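You operate a simulated robot arm through the tools that you are given. There is no shell and no other tool. Be economical: measure what you need, move in short steps, check, and stop when the job is done.

The job below is to be done with a simulated two-armed robot. You get a single attempt, and the scene is never put back.

TASK
Fetch the amber lamp that says "62" from the tap bench top and set it on the deck left of the orange bike. Put the tall carton labelled "330" from the top of the steel table on the deck left of the orange bike and the tall carton labelled "200" on the wash bench top. Fetch the grey bin from the top of the red cabinet and set it on the shelf under the wash bench. Do these in any order. Set down upright: tall carton.

The check looks at the end state, three seconds after you hand in, the way a careful person would. Anything else that was tipped, shoved, dropped, spilled or broken makes it a failure.

THE ROBOT
Two 7-joint arms with two-finger parallel grippers on one trunk, on a base that drives. Base frame: it is fixed to the floor where the robot stands at the start and does not move with it; the origin is under the middle of the robot, x ahead of it, y to its left, z up. Lengths are in m, angles in rad, forces in N, time in s.
The left shoulder is at the start at [0.16, 0.174, 0.968], the right one opposite. With the tool pointing down near the work surface each hand reaches from about 0.1 to 0.78 m from the robot's upright axis, wherever it stands, measured 20 degrees to its own side. Places, roughly: bin [0.25, -3.25, 1]; deck left of the orange bike [-1.9, -0.6, 0.7]; shelf under the wash bench [0.7, -1.7, 0.3]; tall carton [0.5, 2.25, 1]; wash bench top [0.7, -1.7, 0.9]. Payload 3.6 kg a hand.
Tool frame (each hand has its own): the origin (TCP) lies between the finger pads and is the grasp point; the fingertips stand 0.03 m ahead of it; z points along the fingers, y is the line along which they close. The gripper opens to 0.11 m. The fingers are 0.02 m wide and 0.01 m thick; the gripper's body (0.048 by 0.112 m) begins 0.055 m behind the TCP.
Orientation is told as [roll, pitch, yaw] about the base's x, y, z axes, in that order, counted from this pose: with the fingers straight down and closing along the base's y, the tool's x points along the base's -x, its y along +y and its z along -z.

THE INTERFACE
- The arms move only by the tool jog_arm. It takes "left_increments", "right_increments" or both (then of equal length, played together; a hand with none holds still); each is a list of rows, each a list of 7 numbers: the turn, a rotation vector about the tool's x, y, z in degrees, then the shift along the tool's x, y, z in m, then the finger opening in m, from 0 to 0.11. In form: [[rx, ry, rz, tx, ty, tz, grip], ...]. A call has 1 to 8 rows; each row is the pose to reach, as a shift and turn from the pose commanded when the call began, along the tool's axes at that moment. Each row takes 0.2 s and may step no farther than 0.05 m and 0.15 rad from the row before; otherwise, or with a gripper value out of range, the whole call is refused. A pose out of reach is approached as far as the arm can. The call stops where the force on the tool passes 40 N (or 10 N more than at its start, if that is more) or the arm is blocked; 0.2 s more then pass. Each finger travels about 0.153 m/s and halts on what it meets, pressing with about 23 N; the grip force reading is that of the motor and also rises with nothing between the fingers. The clock runs only during rows and for 0.2 s after the last one: add rows that repeat a pose to give the fingers time. The reply holds the time, the measured pose of the TCP, the force on the tool along the base axes, the opening and the grip force, in the units named above and with some noise, with the torque about the TCP (base axes, N m) and any sound that the robot's microphone picked up.
- Cameras (640 x 400 px; columns grow to the right, rows downward): "scene" is now at [0.2739, 0.0106, 1.1761]; the picture's right is [0.01, -1.00, 0.00], its down [-0.18, -0.00, -0.98] and it looks along [0.98, 0.01, -0.18] (base axes); focal length 214 px, centre (320, 200). "left" rides on the left gripper at [0.072, -0.017, -0.103] in its tool frame; the picture's right is [0.23, 0.97, 0.00], its down [-0.76, 0.18, -0.62] and it looks along [-0.61, 0.14, 0.78] (tool axes); focal length 222 px, centre (320, 200). "right" rides on the right gripper at [0.072, 0.017, -0.103] in its tool frame; the picture's right is [-0.23, 0.97, 0.00], its down [-0.76, -0.18, -0.62] and it looks along [-0.61, -0.14, 0.78] (tool axes); focal length 222 px, centre (320, 200). There is no depth. A picture from a camera that has moved, and an enlarged one, comes with that camera's place and axes in the base frame and with its lens. The place of the scene camera against the robot may be out by one fixed shift of up to 0.018 m in any direction.
- camera(camera): a new picture of that camera. The clock stands still meanwhile.
- slide_trunk(by): slides the trunk up (or, below 0, down) by that many m; the arms and the scene camera ride with it, the base frame stays. It gives what a move gives, with no picture.
- base_move(legs): drives the robot by 1 to 6 legs, each [ahead, left, turn to the left] in m, m and rad, along the robot's own axes; the way and the turn of a leg run together, so that a leg with both is an arc; at most 1.5 m and 3.142 rad a leg. The arms and the cameras ride along, it lands a little off, and it stops where it bumps. It gives what a move gives.
- aim_head(pan, tilt): turns the head with the scene camera to pan (to the left, within 1.501 rad either way) and tilt (down, from -0.506 to 1.204), counted from straight ahead of the robot. It gives what a move gives.
- enlarge(camera, box): a new picture of the part [left, top, right, bottom] of that camera's present view, enlarged. The clock stands still meanwhile.
- close_job(): hands the job in; it is judged then, once.

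Go step by step. Nothing tells you exact positions but the pictures and the camera data: compare them with the known pose of the tool, close in by small moves and look again before you grip or let go. The budget is 165 turns and 138 pictures, counting those below and the enlarged ones. Unless the task says otherwise, let go and move clear before handing in, and close with one line.

The tools are called after "Call:" as a command line: name --argument value ..., lists and objects as JSON in quotes. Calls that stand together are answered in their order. jog_arm: Moves the arms, as the interface text tells. Its arguments: {"type":"object","properties":{"left_increments":{"type":"array","items":{"type":"array","items":{"type":"number"}}},"right_increments":{"type":"array","items":{"type":"array","items":{"type":"number"}}}},"required":[]} The other tools are called the same way: slide_trunk (by) slides the trunk up or down; base_move (legs) drives the base; aim_head (pan, tilt) turns the head that bears the scene camera; camera (camera) takes a picture; enlarge (camera, box) takes an enlarged picture of a part of a camera's view; close_job () hands the job in.

At the start:

```text
clock: 0.0
left_eef_pos: [0.3266, 0.1204, 1.1629]
left_orientation: [0.0, 0.001, 0.0]
left_force: [0.0, 0.1, 0.5]
left_wrist_torque: [0.02, 0.0, -0.01]
left_finger_gap: 0.1097
left_grip_force: 0.0
right_eef_pos: [0.3241, -0.13, 1.1744]
right_orientation: [0.0, 0.002, 0.002]
right_force: [-0.5, -0.3, 0.0]
right_wrist_torque: [0.01, 0.05, -0.03]
right_finger_gap: 0.1101
right_grip_force: 0.0
trunk travel left (down, up): [-0.09, 0.673]
robot x, y, heading: [0.0009, 0.0006, -0.002]
head pan, tilt: [0.012, 0.178]
```

scene: 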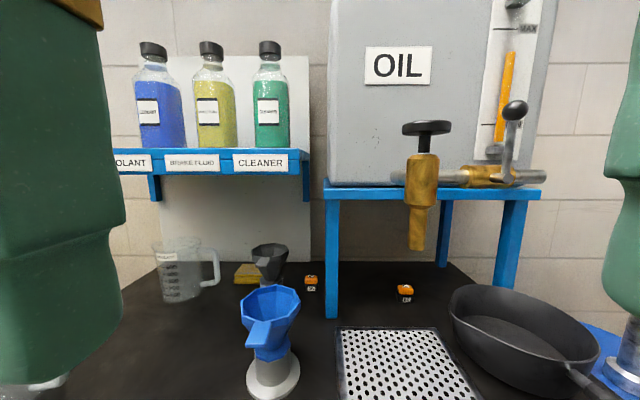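
right: 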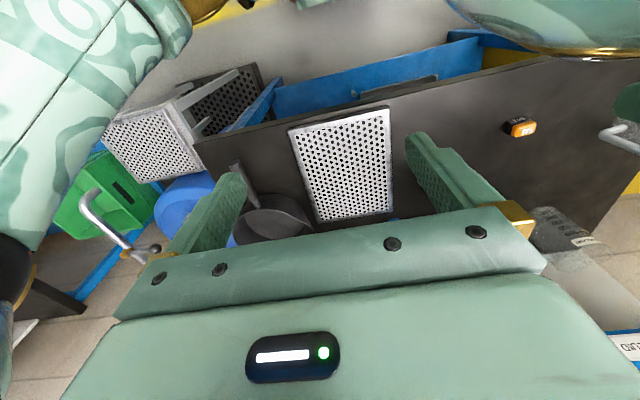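
left: 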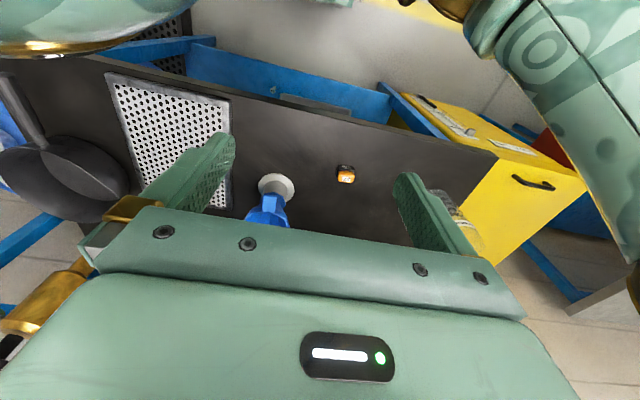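

I see a tap bench ahead with two small amber lamps on it. I'll zoom in to read their labels.

Call:
enlarge --camera "scene" --box '[280, 260, 440, 320]'

Call:
aim_head --pan 0 --tilt 0.8

Call:
camera --camera "scene"

```text
4.00 times, centred on (360, 290) of scene
camera zoom: at [0.2739, 0.0106, 1.1761], right [0.01, -1.0, 0.0], down [-0.18, 0.0, -0.98], along [0.98, 0.01, -0.18], focal length 858 px, centre (160, -160)
```

zoom: 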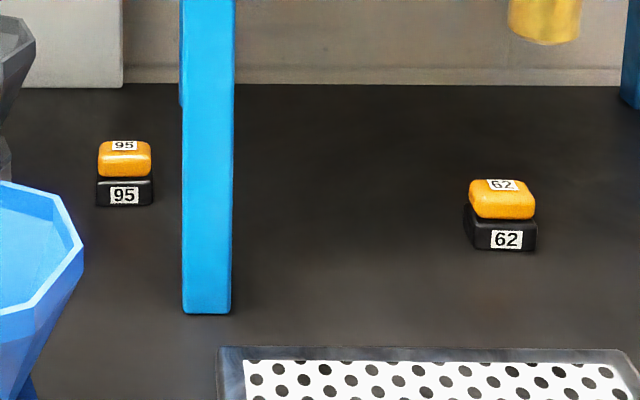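

```text
clock: 1.0
left_eef_pos: [0.3274, 0.121, 1.1629]
left_orientation: [-0.002, 0.001, 0.0]
left_force: [-0.3, -0.2, 0.3]
left_wrist_torque: [0.0, 0.01, -0.05]
left_finger_gap: 0.1097
left_grip_force: 0.1
right_eef_pos: [0.3232, -0.1301, 1.1743]
right_orientation: [0.001, 0.001, 0.001]
right_force: [-0.6, 0.2, -0.8]
right_wrist_torque: [-0.01, -0.01, -0.02]
right_finger_gap: 0.1101
right_grip_force: 0.0
trunk travel left (down, up): [-0.09, 0.673]
robot x, y, heading: [-0.001, 0.0003, -0.002]
head pan, tilt: [0.0, 0.799]
```

```text
133 pictures are left
camera scene: at [0.2616, 0.0094, 1.1204], right [0.0, -1.0, 0.0], down [-0.72, 0.0, -0.7], along [0.7, 0.0, -0.72], focal length 214 px, centre (320, 200)
```

scene: 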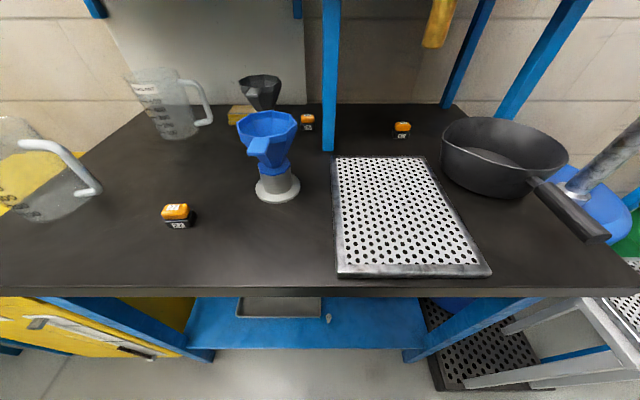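

Lamp 62 stands under the tank stand, at roughly [0.68, -0.17, 0.88]. Before reaching for it I'll look around at the rest of the scene.

Call:
aim_head --pan 1.4 --tilt 0.3

Call:
camera --camera "scene"

Call:
aim_head --pan -1.3 --tilt 0.3

Call:
camera --camera "scene"

Call:
aim_head --pan -0.3 --tilt 0.5

Call:
camera --camera "scene"

```text
clock: 2.5
left_eef_pos: [0.3276, 0.1204, 1.1623]
left_orientation: [0.0, 0.001, 0.001]
left_force: [0.9, -0.7, 0.7]
left_wrist_torque: [0.02, -0.02, -0.02]
left_finger_gap: 0.1096
left_grip_force: 0.0
right_eef_pos: [0.324, -0.13, 1.1747]
right_orientation: [0.001, 0.002, 0.0]
right_force: [0.2, 0.6, 0.3]
right_wrist_torque: [0.03, 0.02, -0.04]
right_finger_gap: 0.1098
right_grip_force: 0.0
trunk travel left (down, up): [-0.09, 0.673]
robot x, y, heading: [-0.0009, 0.0001, 0.002]
head pan, tilt: [1.4, 0.3]
```

```text
132 pictures are left
camera scene: at [0.1969, 0.1014, 1.1647], right [0.99, -0.17, 0.0], down [-0.05, -0.29, -0.96], along [0.16, 0.94, -0.3], focal length 214 px, centre (320, 200)
```

scene: 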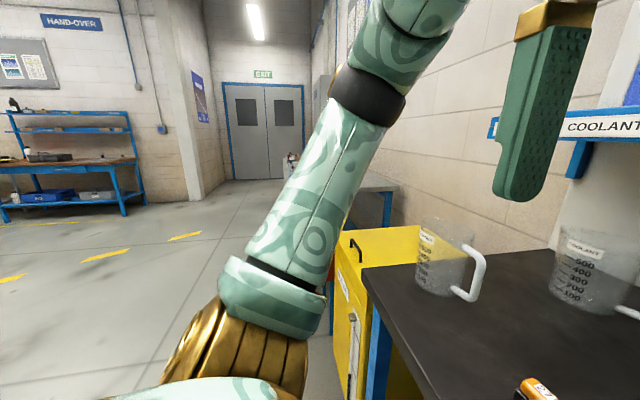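

```text
clock: 4.9
left_eef_pos: [0.3278, 0.1202, 1.1628]
left_orientation: [0.001, 0.0, 0.001]
left_force: [0.4, -0.1, -0.3]
left_wrist_torque: [-0.01, 0.0, -0.01]
left_finger_gap: 0.1099
left_grip_force: 0.0
right_eef_pos: [0.3229, -0.1306, 1.1746]
right_orientation: [-0.001, 0.002, 0.0]
right_force: [0.3, 0.0, -0.6]
right_wrist_torque: [0.01, 0.01, 0.0]
right_finger_gap: 0.1099
right_grip_force: 0.1
trunk travel left (down, up): [-0.09, 0.673]
robot x, y, heading: [-0.0004, 0.0008, -0.006]
head pan, tilt: [-1.3, 0.3]
```

```text
131 pictures are left
camera scene: at [0.2059, -0.0806, 1.1647], right [-0.96, -0.27, 0.0], down [-0.08, 0.28, -0.96], along [0.26, -0.92, -0.3], focal length 214 px, centre (320, 200)
```

scene: 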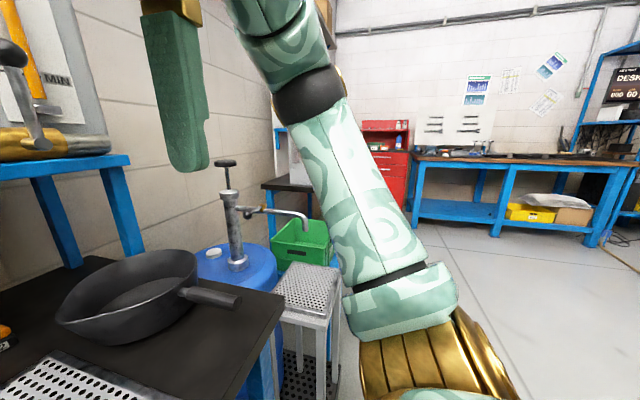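

```text
clock: 6.2
left_eef_pos: [0.3269, 0.1205, 1.1629]
left_orientation: [0.001, 0.001, 0.0]
left_force: [-0.2, -0.6, -0.4]
left_wrist_torque: [0.04, -0.02, 0.01]
left_finger_gap: 0.1101
left_grip_force: 0.1
right_eef_pos: [0.3236, -0.1307, 1.1744]
right_orientation: [0.0, 0.0, -0.001]
right_force: [-1.2, 0.7, -0.4]
right_wrist_torque: [-0.05, -0.02, -0.01]
right_finger_gap: 0.11
right_grip_force: 0.1
trunk travel left (down, up): [-0.09, 0.673]
robot x, y, heading: [-0.0013, 0.0022, 0.0]
head pan, tilt: [-0.3, 0.499]
```

```text
130 pictures are left
camera scene: at [0.2678, -0.0176, 1.1463], right [-0.3, -0.95, 0.0], down [-0.46, 0.14, -0.88], along [0.84, -0.26, -0.48], focal length 214 px, centre (320, 200)
```

scene: 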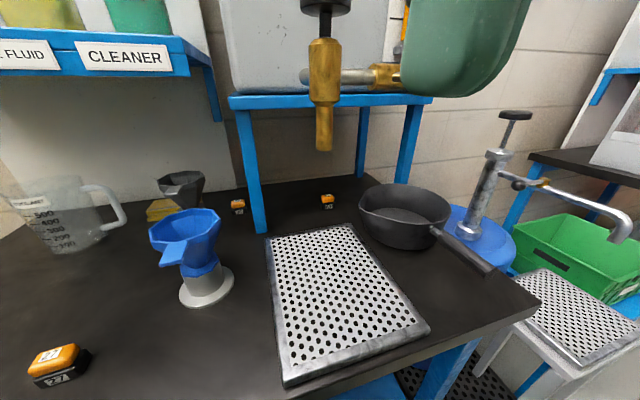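

The lamp is well visible. I'll raise the trunk to get a longer baseline for its position.

Call:
slide_trunk --by 0.3

Call:
aim_head --pan -0.3 --tilt 0.75

Call:
camera --camera "scene"

```text
clock: 9.2
left_eef_pos: [0.328, 0.121, 1.4629]
left_orientation: [0.0, 0.003, 0.001]
left_force: [-0.1, -0.5, 1.0]
left_wrist_torque: [-0.02, 0.01, 0.0]
left_finger_gap: 0.11
left_grip_force: 0.1
right_eef_pos: [0.2766, -0.1295, 1.4957]
right_orientation: [0.0, -0.08, 0.0]
right_force: [0.0, -0.2, -0.4]
right_wrist_torque: [0.0, -0.01, 0.02]
right_finger_gap: 0.11
right_grip_force: 0.0
trunk travel left (down, up): [-0.39, 0.373]
robot x, y, heading: [0.0006, -0.0012, -0.001]
head pan, tilt: [-0.3, 0.499]
```

```text
clock: 10.0
left_eef_pos: [0.3275, 0.1213, 1.4627]
left_orientation: [0.001, 0.0, 0.001]
left_force: [-0.6, -0.6, -0.5]
left_wrist_torque: [0.0, -0.02, 0.0]
left_finger_gap: 0.1099
left_grip_force: 0.0
right_eef_pos: [0.2768, -0.1307, 1.4956]
right_orientation: [0.002, -0.083, 0.0]
right_force: [-0.2, -0.4, -0.7]
right_wrist_torque: [0.01, 0.02, -0.01]
right_finger_gap: 0.1101
right_grip_force: 0.0
trunk travel left (down, up): [-0.39, 0.373]
robot x, y, heading: [-0.0, -0.002, -0.003]
head pan, tilt: [-0.3, 0.75]
```

```text
129 pictures are left
camera scene: at [0.115, -0.0151, 1.4358], right [-0.3, -0.96, 0.0], down [-0.65, 0.2, -0.73], along [0.7, -0.22, -0.68], focal length 214 px, centre (320, 200)
```

scene: 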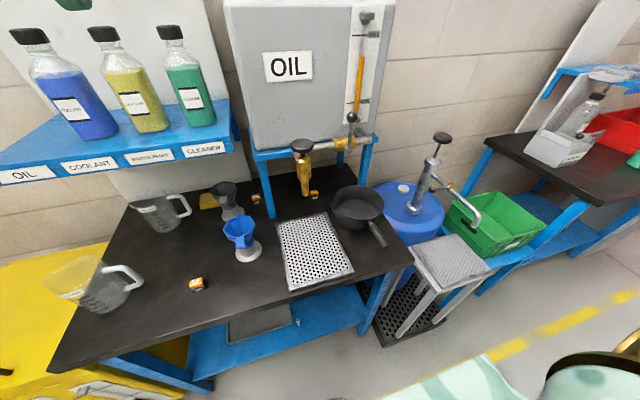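

Call:
enlarge --camera "scene" --box '[240, 120, 400, 220]'

```text
4.00 times, centred on (320, 170) of scene
camera zoom: at [0.115, -0.0151, 1.4358], right [-0.3, -0.96, 0.0], down [-0.65, 0.2, -0.73], along [0.7, -0.22, -0.68], focal length 858 px, centre (320, 320)
```

zoom: 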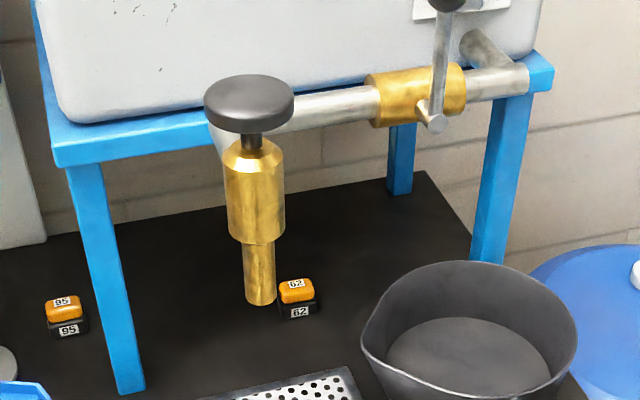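

Lamp 62 comes out near [0.72, -0.18, 0.87], behind the tap and beside the pan. I'll shift the base left and pitch the right hand forward while it is still high.

Call:
base_move --legs '[[0, 0.15, 0]]'

Call:
jog_arm --right_increments '[[0, -7.5, 0, -0.025, 0, 0.012, 0.08], [0, -15, 0, -0.05, 0, 0.024, 0.08], [0, -22.5, 0, -0.075, 0, 0.036, 0.08], [0, -30, 0, -0.1, 0, 0.048, 0.08], [0, -37.5, 0, -0.125, 0, 0.06, 0.08], [0, -45, 0, -0.15, 0, 0.072, 0.08], [0, -52.5, 0, -0.175, 0, 0.084, 0.08], [0, -60, 0, -0.2, 0, 0.096, 0.08]]'

```text
clock: 11.3
left_eef_pos: [0.3268, 0.2711, 1.4634]
left_orientation: [0.001, 0.0, -0.001]
left_force: [-0.7, -0.3, 0.2]
left_wrist_torque: [-0.03, -0.01, 0.03]
left_finger_gap: 0.1101
left_grip_force: 0.0
right_eef_pos: [0.2764, 0.0216, 1.4955]
right_orientation: [0.002, -0.08, 0.001]
right_force: [0.8, 0.0, 0.0]
right_wrist_torque: [-0.01, 0.02, 0.0]
right_finger_gap: 0.1103
right_grip_force: 0.0
trunk travel left (down, up): [-0.39, 0.373]
robot x, y, heading: [0.0037, 0.156, 0.0]
head pan, tilt: [-0.3, 0.75]
```

```text
clock: 13.2
left_eef_pos: [0.3278, 0.2711, 1.4622]
left_orientation: [0.001, 0.004, -0.001]
left_force: [-0.2, 0.5, 0.8]
left_wrist_torque: [0.0, 0.01, 0.02]
left_finger_gap: 0.11
left_grip_force: 0.0
right_eef_pos: [0.4863, 0.0222, 1.4149]
right_orientation: [0.006, -1.131, -0.004]
right_force: [0.4, 0.5, -0.5]
right_wrist_torque: [-0.02, 0.01, 0.03]
right_finger_gap: 0.0796
right_grip_force: 0.1
trunk travel left (down, up): [-0.39, 0.373]
robot x, y, heading: [-0.0011, 0.1486, 0.004]
head pan, tilt: [-0.3, 0.75]
```

Call:
jog_arm --right_increments '[[6.35, 0, 2.95, 0.003, -0.015, -0.006, 0.08], [12.7, 0, 5.9, 0.006, -0.03, -0.012, 0.08], [19.05, 0, 8.85, 0.009, -0.045, -0.018, 0.08], [25.4, 0, 11.8, 0.011, -0.059, -0.024, 0.08]]'

Call:
slide_trunk --by -0.25

Call:
camera --camera "scene"

Call:
camera --camera "right"

```text
clock: 14.2
left_eef_pos: [0.3276, 0.2714, 1.4622]
left_orientation: [0.0, -0.001, 0.001]
left_force: [-0.9, 0.2, -0.2]
left_wrist_torque: [-0.01, -0.01, 0.0]
left_finger_gap: 0.1102
left_grip_force: 0.1
right_eef_pos: [0.4588, -0.0372, 1.4158]
right_orientation: [-0.009, -1.13, -0.485]
right_force: [0.0, 0.8, -0.1]
right_wrist_torque: [0.02, 0.02, 0.01]
right_finger_gap: 0.0803
right_grip_force: 0.0
trunk travel left (down, up): [-0.39, 0.373]
robot x, y, heading: [-0.0007, 0.148, -0.002]
head pan, tilt: [-0.3, 0.75]
```

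```text
clock: 16.7
left_eef_pos: [0.3262, 0.2702, 1.2129]
left_orientation: [0.001, 0.001, 0.0]
left_force: [-0.2, 0.2, 1.0]
left_wrist_torque: [0.02, 0.0, -0.01]
left_finger_gap: 0.1099
left_grip_force: 0.1
right_eef_pos: [0.4568, -0.0387, 1.1664]
right_orientation: [-0.006, -1.128, -0.485]
right_force: [0.2, 0.3, -0.8]
right_wrist_torque: [0.0, -0.06, 0.0]
right_finger_gap: 0.08
right_grip_force: 0.1
trunk travel left (down, up): [-0.14, 0.623]
robot x, y, heading: [-0.0009, 0.1508, 0.004]
head pan, tilt: [-0.3, 0.75]
```

```text
127 pictures are left
camera scene: at [0.2288, 0.1351, 1.1781], right [-0.3, -0.96, 0.0], down [-0.65, 0.2, -0.73], along [0.7, -0.22, -0.68], focal length 214 px, centre (320, 200)
```

scene: 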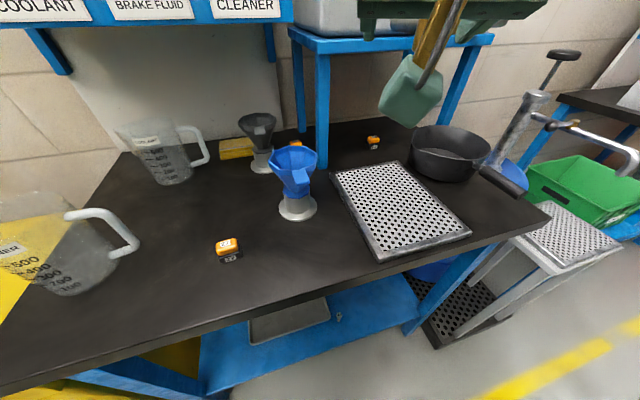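

```text
126 pictures are left
camera right: at [0.3543, 0.0347, 1.1454], right [0.54, 0.81, 0.2], down [-0.29, -0.04, 0.96], along [0.79, -0.58, 0.21], focal length 222 px, centre (320, 200)
```

right: 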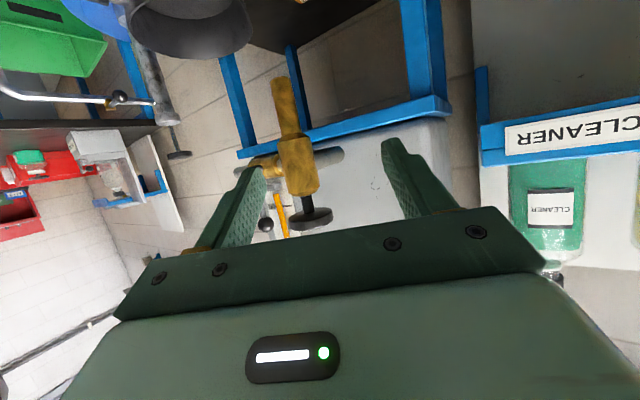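

Call:
slide_trunk --by -0.14

Call:
camera --camera "right"

Call:
camera --camera "scene"

```text
clock: 18.1
left_eef_pos: [0.3353, 0.2707, 1.0803]
left_orientation: [-0.004, 0.013, 0.013]
left_force: [5.2, 20.5, -2.9]
left_wrist_torque: [0.04, 0.0, 0.12]
left_finger_gap: 0.0995
left_grip_force: 0.1
right_eef_pos: [0.5069, -0.0383, 1.0001]
right_orientation: [-0.106, -1.027, -0.394]
right_force: [0.1, 0.2, 0.3]
right_wrist_torque: [0.03, -0.01, 0.01]
right_finger_gap: 0.0799
right_grip_force: 0.0
trunk travel left (down, up): [-0.01, 0.753]
robot x, y, heading: [-0.0001, 0.1509, 0.003]
head pan, tilt: [-0.3, 0.75]
stopped: the force on the tool passed its limit at 46 N (the readings are from after the stop); the commanded pose is now the measured one
```

```text
125 pictures are left
camera right: at [0.403, 0.0347, 0.9905], right [0.56, 0.81, 0.14], down [-0.18, -0.04, 0.98], along [0.81, -0.58, 0.12], focal length 222 px, centre (320, 200)
```

right: 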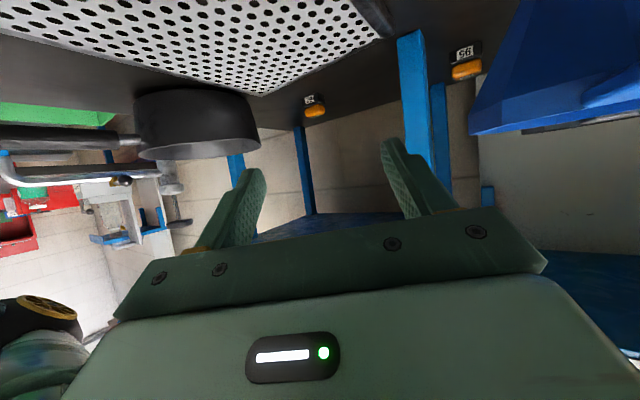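

```text
124 pictures are left
camera scene: at [0.3111, 0.1333, 1.037], right [-0.32, -0.95, 0.0], down [-0.65, 0.22, -0.73], along [0.69, -0.23, -0.68], focal length 214 px, centre (320, 200)
```

scene: 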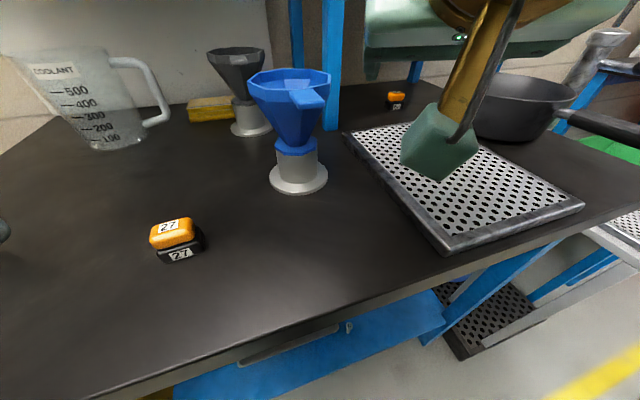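

The left hand touched something on the way down. I'll look at it before moving anything.

Call:
camera --camera "left"

Call:
aim_head --pan 0.6 --tilt 0.7

Call:
camera --camera "scene"

```text
123 pictures are left
camera left: at [0.2639, 0.254, 1.184], right [-0.24, 0.97, 0.0], down [0.77, 0.19, 0.61], along [0.6, 0.15, -0.79], focal length 222 px, centre (320, 200)
```

left: 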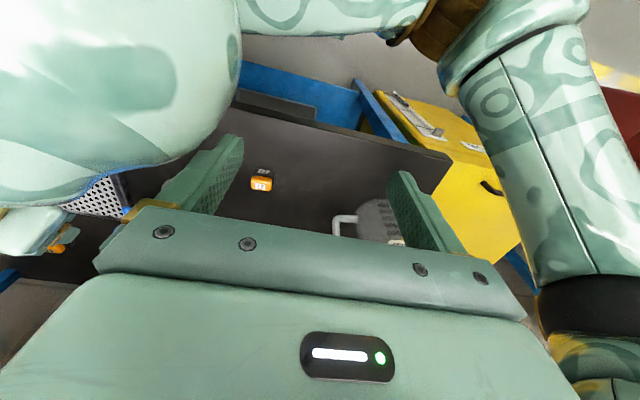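

```text
clock: 19.3
left_eef_pos: [0.3319, 0.2724, 1.081]
left_orientation: [0.0, 0.021, 0.01]
left_force: [-34.0, 59.5, 13.4]
left_wrist_torque: [-0.5, 0.1, -1.71]
left_finger_gap: 0.0522
left_grip_force: 0.1
right_eef_pos: [0.5062, -0.0389, 1.0006]
right_orientation: [-0.105, -1.026, -0.396]
right_force: [0.6, -0.2, -0.5]
right_wrist_torque: [0.03, -0.01, 0.0]
right_finger_gap: 0.08
right_grip_force: 0.1
trunk travel left (down, up): [-0.01, 0.753]
robot x, y, heading: [0.0014, 0.1523, -0.005]
head pan, tilt: [0.6, 0.7]
```

```text
122 pictures are left
camera scene: at [0.316, 0.1622, 1.0394], right [0.03, -1.0, 0.0], down [-0.66, -0.02, -0.75], along [0.75, 0.02, -0.66], focal length 214 px, centre (320, 200)
```

scene: 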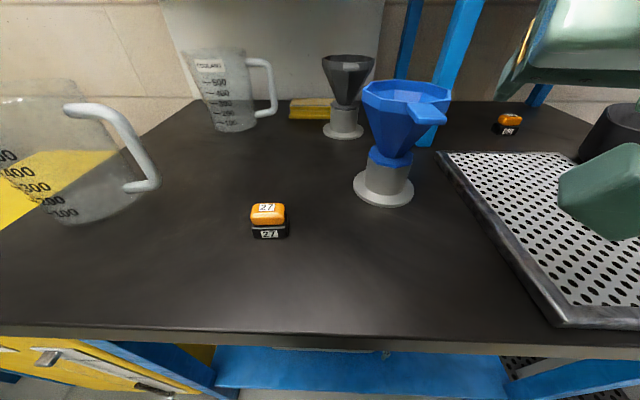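

The head itself leaned into the left hand; nothing on the bench was touched. I'll turn the head back, raise the trunk, and move the left hand aside.

Call:
aim_head --pan -0.3 --tilt 0.6

Call:
slide_trunk --by 0.13

Call:
jog_arm --left_increments '[[0, 0, 0, 0, 0.03, -0.03, 0.11], [0, 0, 0, 0.0, 0.06, -0.06, 0.11], [0, 0, 0, 0.0, 0.09, -0.09, 0.11], [0, 0, 0, 0.0, 0.12, -0.1, 0.11], [0, 0, 0, 0, 0.15, -0.1, 0.11], [0, 0, 0, 0, 0.18, -0.1, 0.11]]'

Call:
camera --camera "scene"

```text
clock: 20.5
left_eef_pos: [0.335, 0.271, 1.08]
left_orientation: [-0.003, 0.009, 0.013]
left_force: [31.5, 27.1, 0.4]
left_wrist_torque: [-0.38, 0.32, 1.71]
left_finger_gap: 0.0962
left_grip_force: 0.1
right_eef_pos: [0.5058, -0.0395, 0.9998]
right_orientation: [-0.109, -1.026, -0.394]
right_force: [-0.4, -0.3, -0.9]
right_wrist_torque: [0.01, 0.0, 0.0]
right_finger_gap: 0.0799
right_grip_force: 0.1
trunk travel left (down, up): [-0.01, 0.753]
robot x, y, heading: [-0.0005, 0.1488, 0.001]
head pan, tilt: [-0.3, 0.6]
```

```text
clock: 22.1
left_eef_pos: [0.3356, 0.2711, 1.2098]
left_orientation: [-0.003, 0.013, 0.01]
left_force: [0.3, -1.2, 0.3]
left_wrist_torque: [-0.03, -0.01, 0.01]
left_finger_gap: 0.11
left_grip_force: 0.0
right_eef_pos: [0.5081, -0.0384, 1.1296]
right_orientation: [-0.106, -1.028, -0.395]
right_force: [0.7, 0.0, -0.2]
right_wrist_torque: [0.02, -0.03, -0.05]
right_finger_gap: 0.0799
right_grip_force: 0.0
trunk travel left (down, up): [-0.14, 0.623]
robot x, y, heading: [0.0007, 0.153, -0.002]
head pan, tilt: [-0.3, 0.6]
```

```text
clock: 23.5
left_eef_pos: [0.3058, 0.3498, 1.2047]
left_orientation: [-0.004, 0.009, 0.009]
left_force: [1.2, 0.0, 0.2]
left_wrist_torque: [-0.02, -0.01, 0.02]
left_finger_gap: 0.1099
left_grip_force: 0.0
left hand out of reach, approached as far as the arm can: row 1, 2, 3, 4, 5, 6
right_eef_pos: [0.5059, -0.0379, 1.1311]
right_orientation: [-0.105, -1.026, -0.395]
right_force: [-0.4, -0.7, 0.5]
right_wrist_torque: [0.02, 0.04, -0.02]
right_finger_gap: 0.08
right_grip_force: 0.0
trunk travel left (down, up): [-0.14, 0.623]
robot x, y, heading: [-0.0005, 0.1529, 0.003]
head pan, tilt: [-0.3, 0.6]
```

```text
121 pictures are left
camera scene: at [0.2349, 0.1334, 1.1905], right [-0.3, -0.96, 0.0], down [-0.54, 0.17, -0.82], along [0.79, -0.24, -0.57], focal length 214 px, centre (320, 200)
```

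scene: 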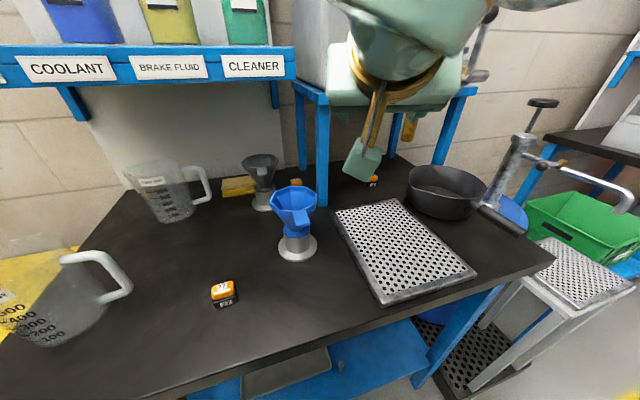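

The left hand is clear now. I'll back the right hand off a little, then lower it to the start of the approach line, flattening its tilt.

Call:
jog_arm --right_increments '[[0, 0, 0, 0.013, -0.007, -0.02, 0.07], [0, 0, 0, 0.026, -0.0145, -0.0415, 0.07], [0, -2, 0, 0.05, -0.0129, -0.027, 0.07], [0, -4, 0, 0.074, -0.0114, -0.0124, 0.07], [0, -7, 0, 0.098, -0.0098, 0.0022, 0.07], [0, -9, 0, 0.1226, -0.0083, 0.0167, 0.07]]'

Call:
camera --camera "right"

Call:
camera --camera "scene"

```text
clock: 24.9
left_eef_pos: [0.3058, 0.3504, 1.2034]
left_orientation: [-0.007, 0.01, 0.012]
left_force: [0.2, -0.3, -0.3]
left_wrist_torque: [0.03, -0.01, 0.0]
left_finger_gap: 0.1101
left_grip_force: 0.0
right_eef_pos: [0.463, -0.0211, 1.0193]
right_orientation: [-0.147, -1.182, -0.351]
right_force: [0.5, 0.4, -1.0]
right_wrist_torque: [-0.03, 0.0, 0.0]
right_finger_gap: 0.0699
right_grip_force: 0.1
right hand out of reach, approached as far as the arm can: row 6
trunk travel left (down, up): [-0.14, 0.623]
robot x, y, heading: [-0.0027, 0.1521, -0.0]
head pan, tilt: [-0.3, 0.6]
```

```text
120 pictures are left
camera right: at [0.3615, 0.0492, 0.9905], right [0.54, 0.83, 0.16], down [-0.32, 0.03, 0.95], along [0.78, -0.56, 0.28], focal length 222 px, centre (320, 200)
```

right: 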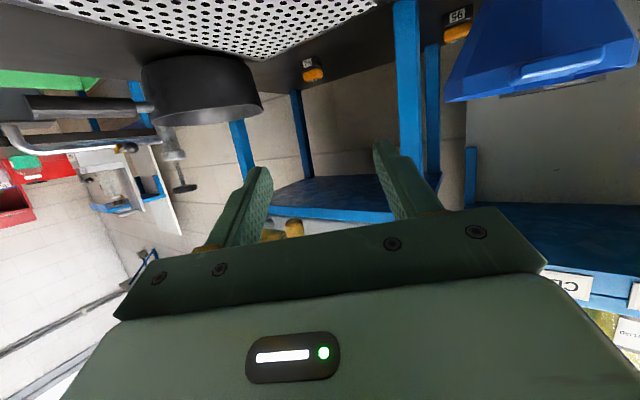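

```text
119 pictures are left
camera scene: at [0.2357, 0.1339, 1.1902], right [-0.3, -0.96, 0.0], down [-0.54, 0.17, -0.82], along [0.79, -0.24, -0.57], focal length 214 px, centre (320, 200)
```

scene: 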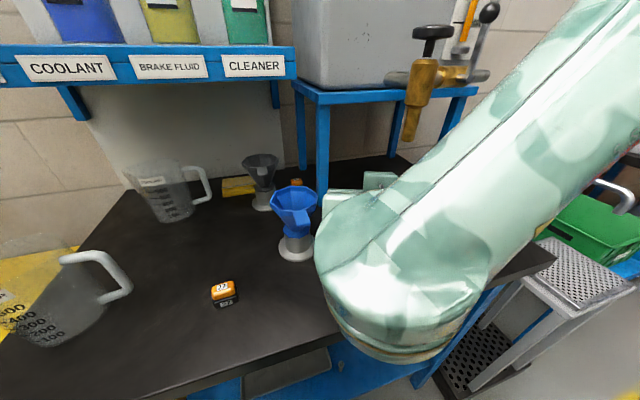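

The elbow-up forearm would hit the tap if I advanced from here. I'll back the robot off and shift it left so the arm is more stretched out.

Call:
base_move --legs '[[-0.17, 0, 0], [0, 0.12, 0]]'

Call:
jog_arm --right_increments '[[0, 0, 0, 0, 0, 0.04, 0.07], [0, 0, 0, 0, 0, 0.08, 0.07], [0, 0, 0, 0, 0, 0.12, 0.07]]'

Call:
camera --camera "scene"

```text
clock: 27.2
left_eef_pos: [0.1388, 0.4725, 1.2038]
left_orientation: [-0.006, 0.008, 0.01]
left_force: [0.3, 0.4, -0.2]
left_wrist_torque: [-0.03, 0.0, 0.0]
left_finger_gap: 0.1101
left_grip_force: 0.0
right_eef_pos: [0.2946, 0.1012, 1.0206]
right_orientation: [-0.149, -1.184, -0.349]
right_force: [-0.6, 0.4, -0.8]
right_wrist_torque: [-0.02, -0.05, -0.06]
right_finger_gap: 0.0702
right_grip_force: 0.1
trunk travel left (down, up): [-0.14, 0.623]
robot x, y, heading: [-0.1683, 0.2703, -0.003]
head pan, tilt: [-0.3, 0.6]
```

```text
clock: 28.0
left_eef_pos: [0.1396, 0.4701, 1.2041]
left_orientation: [-0.004, 0.011, 0.01]
left_force: [-0.4, -0.1, 0.9]
left_wrist_torque: [-0.01, 0.0, 0.0]
left_finger_gap: 0.11
left_grip_force: 0.0
right_eef_pos: [0.3957, 0.0432, 0.9723]
right_orientation: [-0.146, -1.182, -0.353]
right_force: [-0.3, -0.7, 0.2]
right_wrist_torque: [0.02, 0.0, 0.0]
right_finger_gap: 0.0698
right_grip_force: 0.1
trunk travel left (down, up): [-0.14, 0.623]
robot x, y, heading: [-0.169, 0.2728, 0.001]
head pan, tilt: [-0.3, 0.6]
```

```text
118 pictures are left
camera scene: at [0.0679, 0.254, 1.1903], right [-0.3, -0.95, 0.0], down [-0.54, 0.17, -0.82], along [0.79, -0.24, -0.57], focal length 214 px, centre (320, 200)
```

scene: 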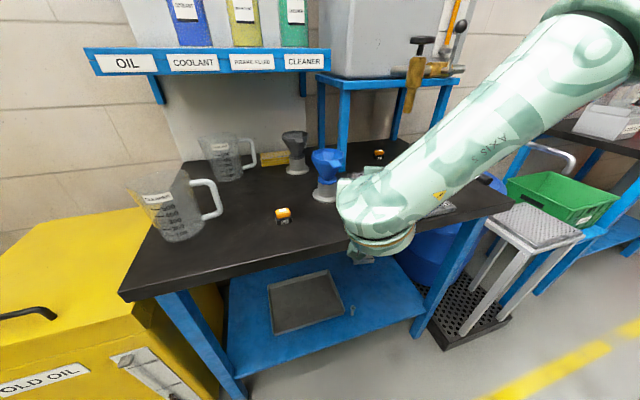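

Call:
jog_arm --right_increments '[[0, 0, 0, -0.036, -0.02, 0.008, 0.07], [0, 0, 0, -0.072, -0.039, 0.0156, 0.07], [0, 0, 0, -0.072, -0.039, 0.0556, 0.07], [0, 0, 0, -0.072, -0.039, 0.0956, 0.07], [0, 0, 0, -0.072, -0.039, 0.1356, 0.07]]'

Call:
camera --camera "scene"

Call:
camera --camera "right"

```text
clock: 29.2
left_eef_pos: [0.1387, 0.4699, 1.204]
left_orientation: [-0.003, 0.01, 0.009]
left_force: [0.8, 0.3, -0.9]
left_wrist_torque: [-0.02, 0.01, -0.02]
left_finger_gap: 0.1101
left_grip_force: 0.0
right_eef_pos: [0.5137, -0.0614, 0.9887]
right_orientation: [-0.148, -1.181, -0.353]
right_force: [0.2, -0.6, 0.5]
right_wrist_torque: [0.01, -0.01, 0.0]
right_finger_gap: 0.0699
right_grip_force: 0.2
trunk travel left (down, up): [-0.14, 0.623]
robot x, y, heading: [-0.1692, 0.2731, -0.005]
head pan, tilt: [-0.3, 0.6]
```

```text
117 pictures are left
camera scene: at [0.0682, 0.2539, 1.1902], right [-0.3, -0.95, 0.0], down [-0.54, 0.17, -0.82], along [0.79, -0.24, -0.57], focal length 214 px, centre (320, 200)
```

scene: 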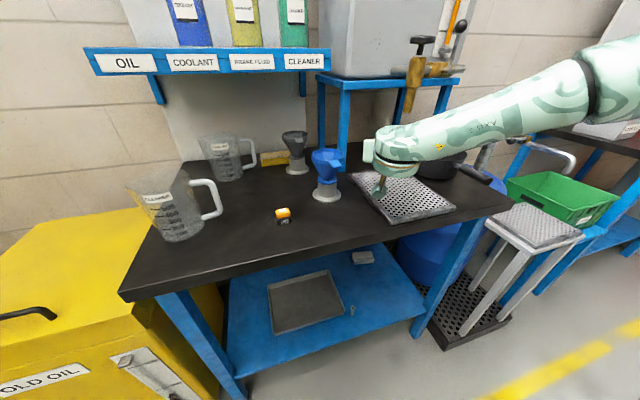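

```text
116 pictures are left
camera right: at [0.4108, 0.0099, 0.96], right [0.54, 0.83, 0.16], down [-0.32, 0.03, 0.95], along [0.78, -0.56, 0.28], focal length 222 px, centre (320, 200)
```

right: 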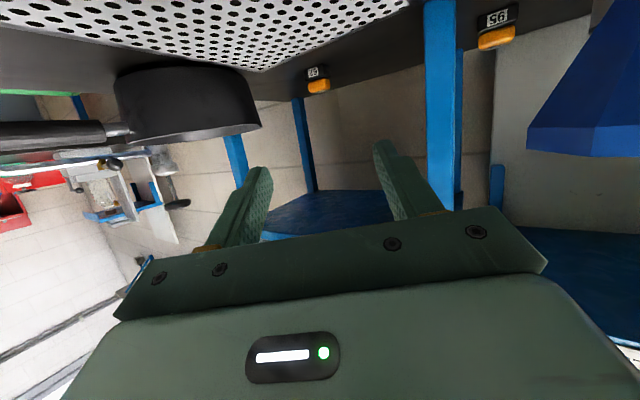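

The hand is on its line to the lamp and clear of the tap so far. I'll advance in steps, looking between them.

Call:
jog_arm --right_increments '[[0, 0, 0, 0, 0, 0.03, 0.07], [0, 0, 0, 0, 0, 0.06, 0.07], [0, 0, 0, 0, 0, 0.09, 0.07], [0, 0, 0, 0, 0, 0.12, 0.07]]'

Call:
camera --camera "scene"

Call:
camera --camera "right"

```text
clock: 30.2
left_eef_pos: [0.1392, 0.4701, 1.2044]
left_orientation: [-0.003, 0.011, 0.01]
left_force: [0.0, -0.3, -0.6]
left_wrist_torque: [-0.01, 0.04, -0.03]
left_finger_gap: 0.1103
left_grip_force: 0.0
right_eef_pos: [0.6073, -0.1147, 0.9463]
right_orientation: [-0.147, -1.182, -0.353]
right_force: [0.3, 0.1, 0.6]
right_wrist_torque: [0.02, -0.01, -0.03]
right_finger_gap: 0.0699
right_grip_force: 0.0
trunk travel left (down, up): [-0.14, 0.623]
robot x, y, heading: [-0.1685, 0.2674, 0.002]
head pan, tilt: [-0.3, 0.6]
```

```text
115 pictures are left
camera scene: at [0.0679, 0.254, 1.1903], right [-0.3, -0.95, 0.0], down [-0.54, 0.17, -0.82], along [0.79, -0.24, -0.57], focal length 214 px, centre (320, 200)
```

scene: 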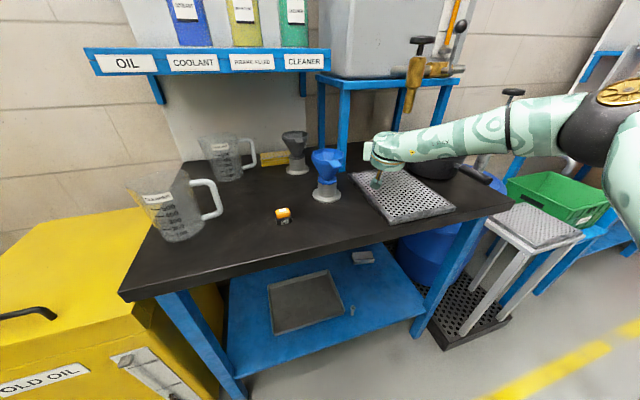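

```text
114 pictures are left
camera right: at [0.5055, -0.044, 0.9173], right [0.54, 0.83, 0.16], down [-0.32, 0.03, 0.95], along [0.78, -0.56, 0.28], focal length 222 px, centre (320, 200)
```

right: 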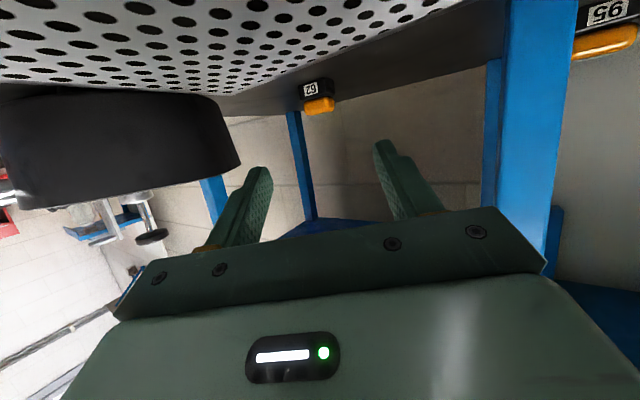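

Call:
jog_arm --right_increments '[[0, 0, 0, 0.001, 0, 0.03, 0.07], [0, 0, 0, 0.002, 0, 0.06, 0.07], [0, 0, 0, 0.003, 0, 0.09, 0.07], [0, 0, 0, 0.004, 0, 0.115, 0.07]]'

Call:
camera --camera "right"

Call:
camera --camera "scene"

```text
clock: 31.1
left_eef_pos: [0.1339, 0.4708, 1.2049]
left_orientation: [-0.005, 0.004, 0.009]
left_force: [-0.4, 0.6, -0.5]
left_wrist_torque: [0.01, -0.02, 0.0]
left_finger_gap: 0.11
left_grip_force: 0.0
right_eef_pos: [0.6814, -0.1586, 0.931]
right_orientation: [-0.103, -1.207, -0.399]
right_force: [-1.9, 1.3, 40.6]
right_wrist_torque: [3.2, 4.92, 0.03]
right_finger_gap: 0.0698
right_grip_force: 0.0
trunk travel left (down, up): [-0.14, 0.623]
robot x, y, heading: [-0.1677, 0.2747, -0.004]
head pan, tilt: [-0.3, 0.6]
stopped in row 4 (right hand): the force on the tool passed its limit at 93 N (the readings are from after the stop); the commanded pose is now the measured one
```

```text
113 pictures are left
camera right: at [0.5797, -0.0857, 0.8985], right [0.53, 0.83, 0.18], down [-0.34, 0.02, 0.94], along [0.77, -0.56, 0.3], focal length 222 px, centre (320, 200)
```

right: 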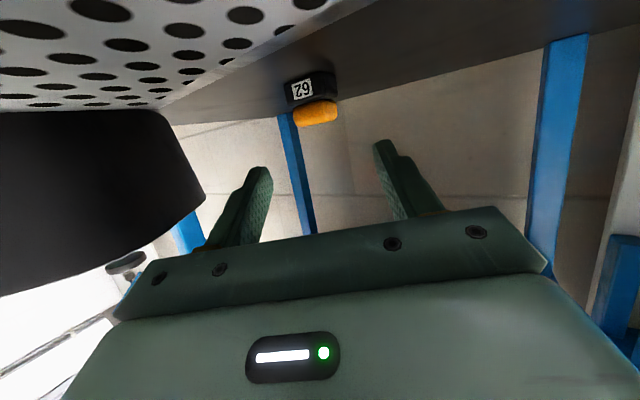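

```text
112 pictures are left
camera scene: at [0.0615, 0.2562, 1.1921], right [-0.3, -0.95, 0.0], down [-0.54, 0.17, -0.83], along [0.79, -0.25, -0.56], focal length 214 px, centre (320, 200)
```

scene: 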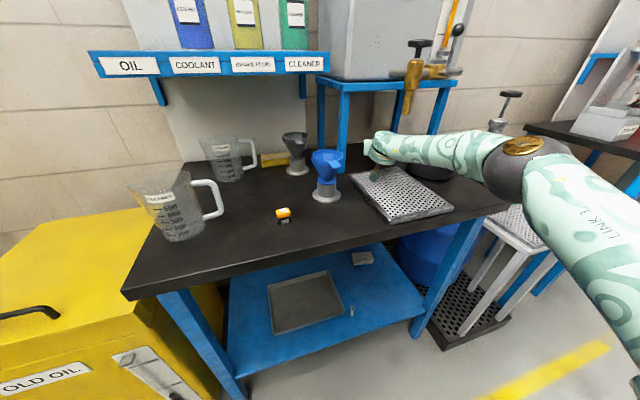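

The contact came from the camera housing hanging under the hand, which touched the tray. I'll back out along the line and flip the hand 180° about its axis so the camera sits on top.

Call:
jog_arm --right_increments '[[0, 0, 0, -0.01, 0, -0.01, 0.07], [0, 0, 0, -0.012, 0, -0.05, 0.07], [0, 0, 0, -0.012, 0, -0.1, 0.07], [0, 0, 0, -0.012, 0, -0.15, 0.07], [0, 0, 0, -0.012, 0, -0.2, 0.07], [0, 0, 0, -0.012, 0, -0.25, 0.07], [0, 0, 0, -0.012, 0, -0.3, 0.07]]'

Call:
jog_arm --right_increments '[[0, 0, 8, 0, 0, 0, 0.07], [0, 0, 16, 0, 0, 0, 0.07], [0, 0, 24, 0, 0, 0, 0.07], [0, 0, 32, 0, 0, 0, 0.07], [0, 0, 40, 0, 0, 0, 0.07], [0, 0, 48, 0, 0, 0, 0.07], [0, 0, 56, 0, 0, 0, 0.07], [0, 0, 64, 0, 0, 0, 0.07]]'

Call:
camera --camera "scene"

```text
clock: 32.7
left_eef_pos: [0.1381, 0.4703, 1.2047]
left_orientation: [-0.004, 0.009, 0.009]
left_force: [-0.5, -0.1, 0.1]
left_wrist_torque: [-0.02, -0.01, 0.01]
left_finger_gap: 0.11
left_grip_force: 0.0
right_eef_pos: [0.4432, -0.0219, 1.0397]
right_orientation: [-0.127, -1.194, -0.373]
right_force: [0.2, 0.0, -0.6]
right_wrist_torque: [0.01, 0.02, 0.02]
right_finger_gap: 0.0699
right_grip_force: 0.0
trunk travel left (down, up): [-0.14, 0.623]
robot x, y, heading: [-0.1642, 0.2716, -0.001]
head pan, tilt: [-0.3, 0.6]
```

```text
clock: 34.5
left_eef_pos: [0.1393, 0.4702, 1.2038]
left_orientation: [-0.004, 0.008, 0.009]
left_force: [0.3, 0.3, -1.1]
left_wrist_torque: [0.01, -0.01, 0.0]
left_finger_gap: 0.1103
left_grip_force: 0.1
right_eef_pos: [0.445, -0.0236, 1.0396]
right_orientation: [1.15, -0.463, -1.881]
right_force: [-0.6, 0.1, -0.2]
right_wrist_torque: [0.0, 0.03, 0.01]
right_finger_gap: 0.0701
right_grip_force: 0.1
trunk travel left (down, up): [-0.14, 0.623]
robot x, y, heading: [-0.1687, 0.2694, -0.001]
head pan, tilt: [-0.3, 0.6]
```

```text
111 pictures are left
camera scene: at [0.0667, 0.2542, 1.1905], right [-0.3, -0.95, 0.0], down [-0.54, 0.17, -0.82], along [0.79, -0.25, -0.57], focal length 214 px, centre (320, 200)
```

scene: 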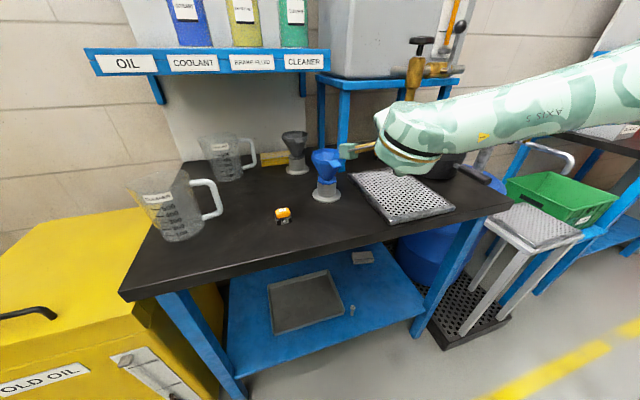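

Call:
jog_arm --right_increments '[[0, 0, 8, 0, 0, 0, 0.07], [0, 0, 16, 0, 0, 0, 0.07], [0, 0, 24, 0, 0, 0, 0.07], [0, 0, 32, 0, 0, 0, 0.07], [0, 0, 40, 0, 0, 0, 0.07], [0, 0, 48, 0, 0, 0, 0.07], [0, 0, 56, 0, 0, 0, 0.07], [0, 0, 64, 0, 0, 0, 0.07]]'

Call:
jog_arm --right_increments '[[0, 0, 8, 0, 0, 0, 0.07], [0, 0, 16, 0, 0, 0, 0.07], [0, 0, 24, 0, 0, 0, 0.07], [0, 0, 32, 0, 0, 0, 0.07], [0, 0, 40, 0, 0, 0, 0.07], [0, 0, 48, 0, 0, 0, 0.07]]'

Call:
camera --camera "scene"

Call:
camera --camera "right"

```text
clock: 36.3
left_eef_pos: [0.1373, 0.4703, 1.2043]
left_orientation: [-0.002, 0.008, 0.009]
left_force: [-0.2, -0.6, -0.1]
left_wrist_torque: [0.02, 0.01, -0.01]
left_finger_gap: 0.11
left_grip_force: 0.0
right_eef_pos: [0.4438, -0.0248, 1.0381]
right_orientation: [1.123, 0.568, -2.331]
right_force: [0.7, -0.4, 1.0]
right_wrist_torque: [-0.01, 0.0, -0.01]
right_finger_gap: 0.0702
right_grip_force: 0.1
trunk travel left (down, up): [-0.14, 0.623]
robot x, y, heading: [-0.168, 0.2712, -0.004]
head pan, tilt: [-0.3, 0.6]
```

```text
clock: 37.7
left_eef_pos: [0.1386, 0.4698, 1.204]
left_orientation: [-0.004, 0.008, 0.008]
left_force: [-0.3, 0.4, -0.2]
left_wrist_torque: [-0.01, 0.01, 0.01]
left_finger_gap: 0.1098
left_grip_force: 0.0
right_eef_pos: [0.4428, -0.0244, 1.0381]
right_orientation: [0.288, 1.18, 2.943]
right_force: [-0.5, -0.1, -0.2]
right_wrist_torque: [-0.02, -0.01, 0.04]
right_finger_gap: 0.07
right_grip_force: 0.1
trunk travel left (down, up): [-0.14, 0.623]
robot x, y, heading: [-0.1686, 0.2691, -0.004]
head pan, tilt: [-0.3, 0.6]
```

```text
110 pictures are left
camera scene: at [0.0667, 0.2542, 1.1905], right [-0.3, -0.95, 0.0], down [-0.54, 0.17, -0.82], along [0.79, -0.25, -0.57], focal length 214 px, centre (320, 200)
```

scene: 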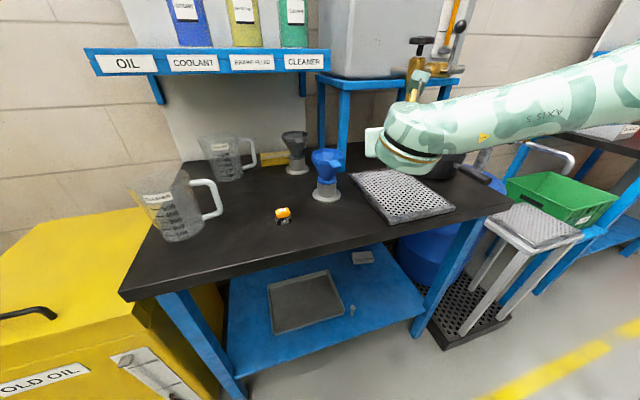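

```text
109 pictures are left
camera right: at [0.3784, 0.0019, 1.1447], right [-0.52, -0.85, -0.1], down [-0.71, 0.5, -0.5], along [0.47, -0.18, -0.86], focal length 222 px, centre (320, 200)
```

right: 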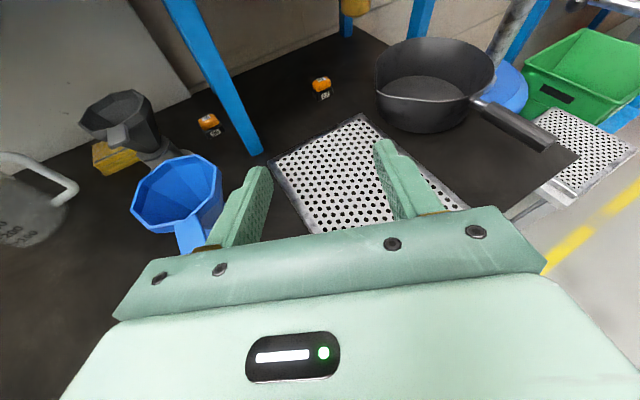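

The flip worked, and the camera now rides on top. To stay under the tap I'll lower the hand first and then slide it forward level.

Call:
jog_arm --right_increments '[[0, 0, 2, -0.03, -0.0034, 0.0115, 0.07], [0, 0, 4, -0.06, -0.0068, 0.023, 0.07], [0, 0, 6, -0.09, -0.0102, 0.0345, 0.07], [0, 0, 6.7, -0.1164, -0.0136, 0.046, 0.07]]'

Call:
camera --camera "right"

```text
clock: 38.7
left_eef_pos: [0.1387, 0.47, 1.2034]
left_orientation: [-0.002, 0.009, 0.009]
left_force: [-0.6, 0.3, 0.0]
left_wrist_torque: [-0.01, 0.0, 0.04]
left_finger_gap: 0.1101
left_grip_force: 0.1
right_eef_pos: [0.4575, 0.0017, 0.9407]
right_orientation: [0.01, 1.183, 2.637]
right_force: [0.4, 0.3, 0.3]
right_wrist_torque: [-0.01, 0.01, 0.02]
right_finger_gap: 0.07
right_grip_force: 0.1
right hand out of reach, approached as far as the arm can: row 3, 4
trunk travel left (down, up): [-0.14, 0.623]
robot x, y, heading: [-0.1716, 0.2699, -0.002]
head pan, tilt: [-0.3, 0.6]
```

```text
108 pictures are left
camera right: at [0.3889, 0.0201, 1.0466], right [-0.55, -0.81, -0.21], down [-0.67, 0.58, -0.47], along [0.5, -0.12, -0.86], focal length 222 px, centre (320, 200)
```

right: 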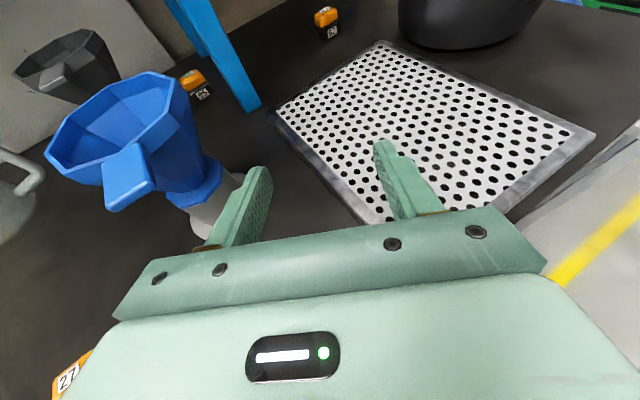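

Call:
jog_arm --right_increments '[[0, 0, 0, 0.0058, 0.01, 0.0408, 0.07], [0, 0, 0, 0.0117, 0.02, 0.0817, 0.07], [0, 0, 0, 0.0212, 0.03, 0.121, 0.07]]'

Call:
camera --camera "right"

Call:
camera --camera "scene"

```text
clock: 39.5
left_eef_pos: [0.1393, 0.4683, 1.2038]
left_orientation: [-0.003, 0.012, 0.009]
left_force: [0.5, -0.5, 0.6]
left_wrist_torque: [-0.01, -0.01, 0.0]
left_finger_gap: 0.1101
left_grip_force: 0.2
right_eef_pos: [0.5569, -0.0792, 0.9243]
right_orientation: [0.01, 1.189, 2.64]
right_force: [0.6, 0.6, 0.0]
right_wrist_torque: [0.02, 0.01, 0.01]
right_finger_gap: 0.07
right_grip_force: 0.1
right hand out of reach, approached as far as the arm can: row 1, 2, 3
trunk travel left (down, up): [-0.14, 0.623]
robot x, y, heading: [-0.1721, 0.2713, -0.003]
head pan, tilt: [-0.3, 0.6]
```

```text
107 pictures are left
camera right: at [0.4887, -0.0594, 1.0302], right [-0.55, -0.81, -0.21], down [-0.67, 0.57, -0.47], along [0.5, -0.12, -0.86], focal length 222 px, centre (320, 200)
```

right: 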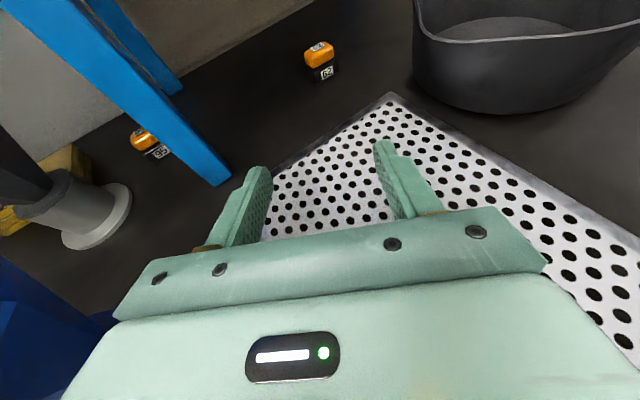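

```text
106 pictures are left
camera scene: at [0.0673, 0.2535, 1.1903], right [-0.3, -0.95, 0.0], down [-0.54, 0.17, -0.82], along [0.79, -0.25, -0.57], focal length 214 px, centre (320, 200)
```

scene: 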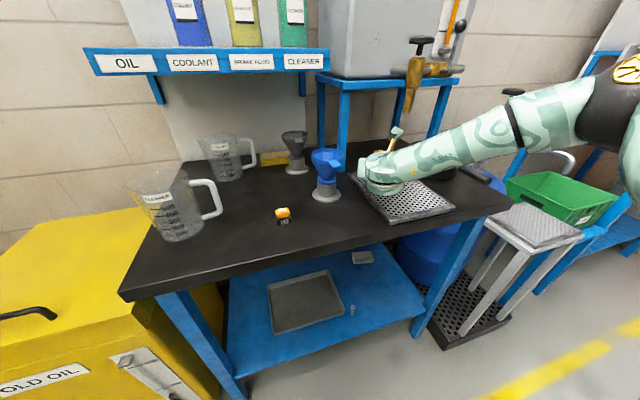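

Call:
enlarge --camera "scene" --box '[340, 60, 460, 210]'

```text
2.67 times, centred on (400, 135) of scene
camera zoom: at [0.0673, 0.2535, 1.1903], right [-0.3, -0.95, 0.0], down [-0.54, 0.17, -0.82], along [0.79, -0.25, -0.57], focal length 572 px, centre (107, 373)
```

zoom: 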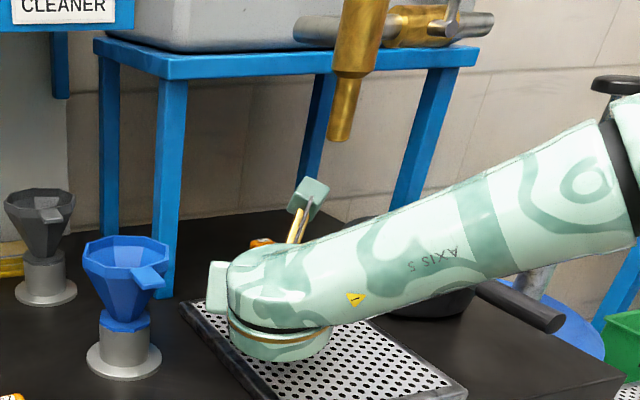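

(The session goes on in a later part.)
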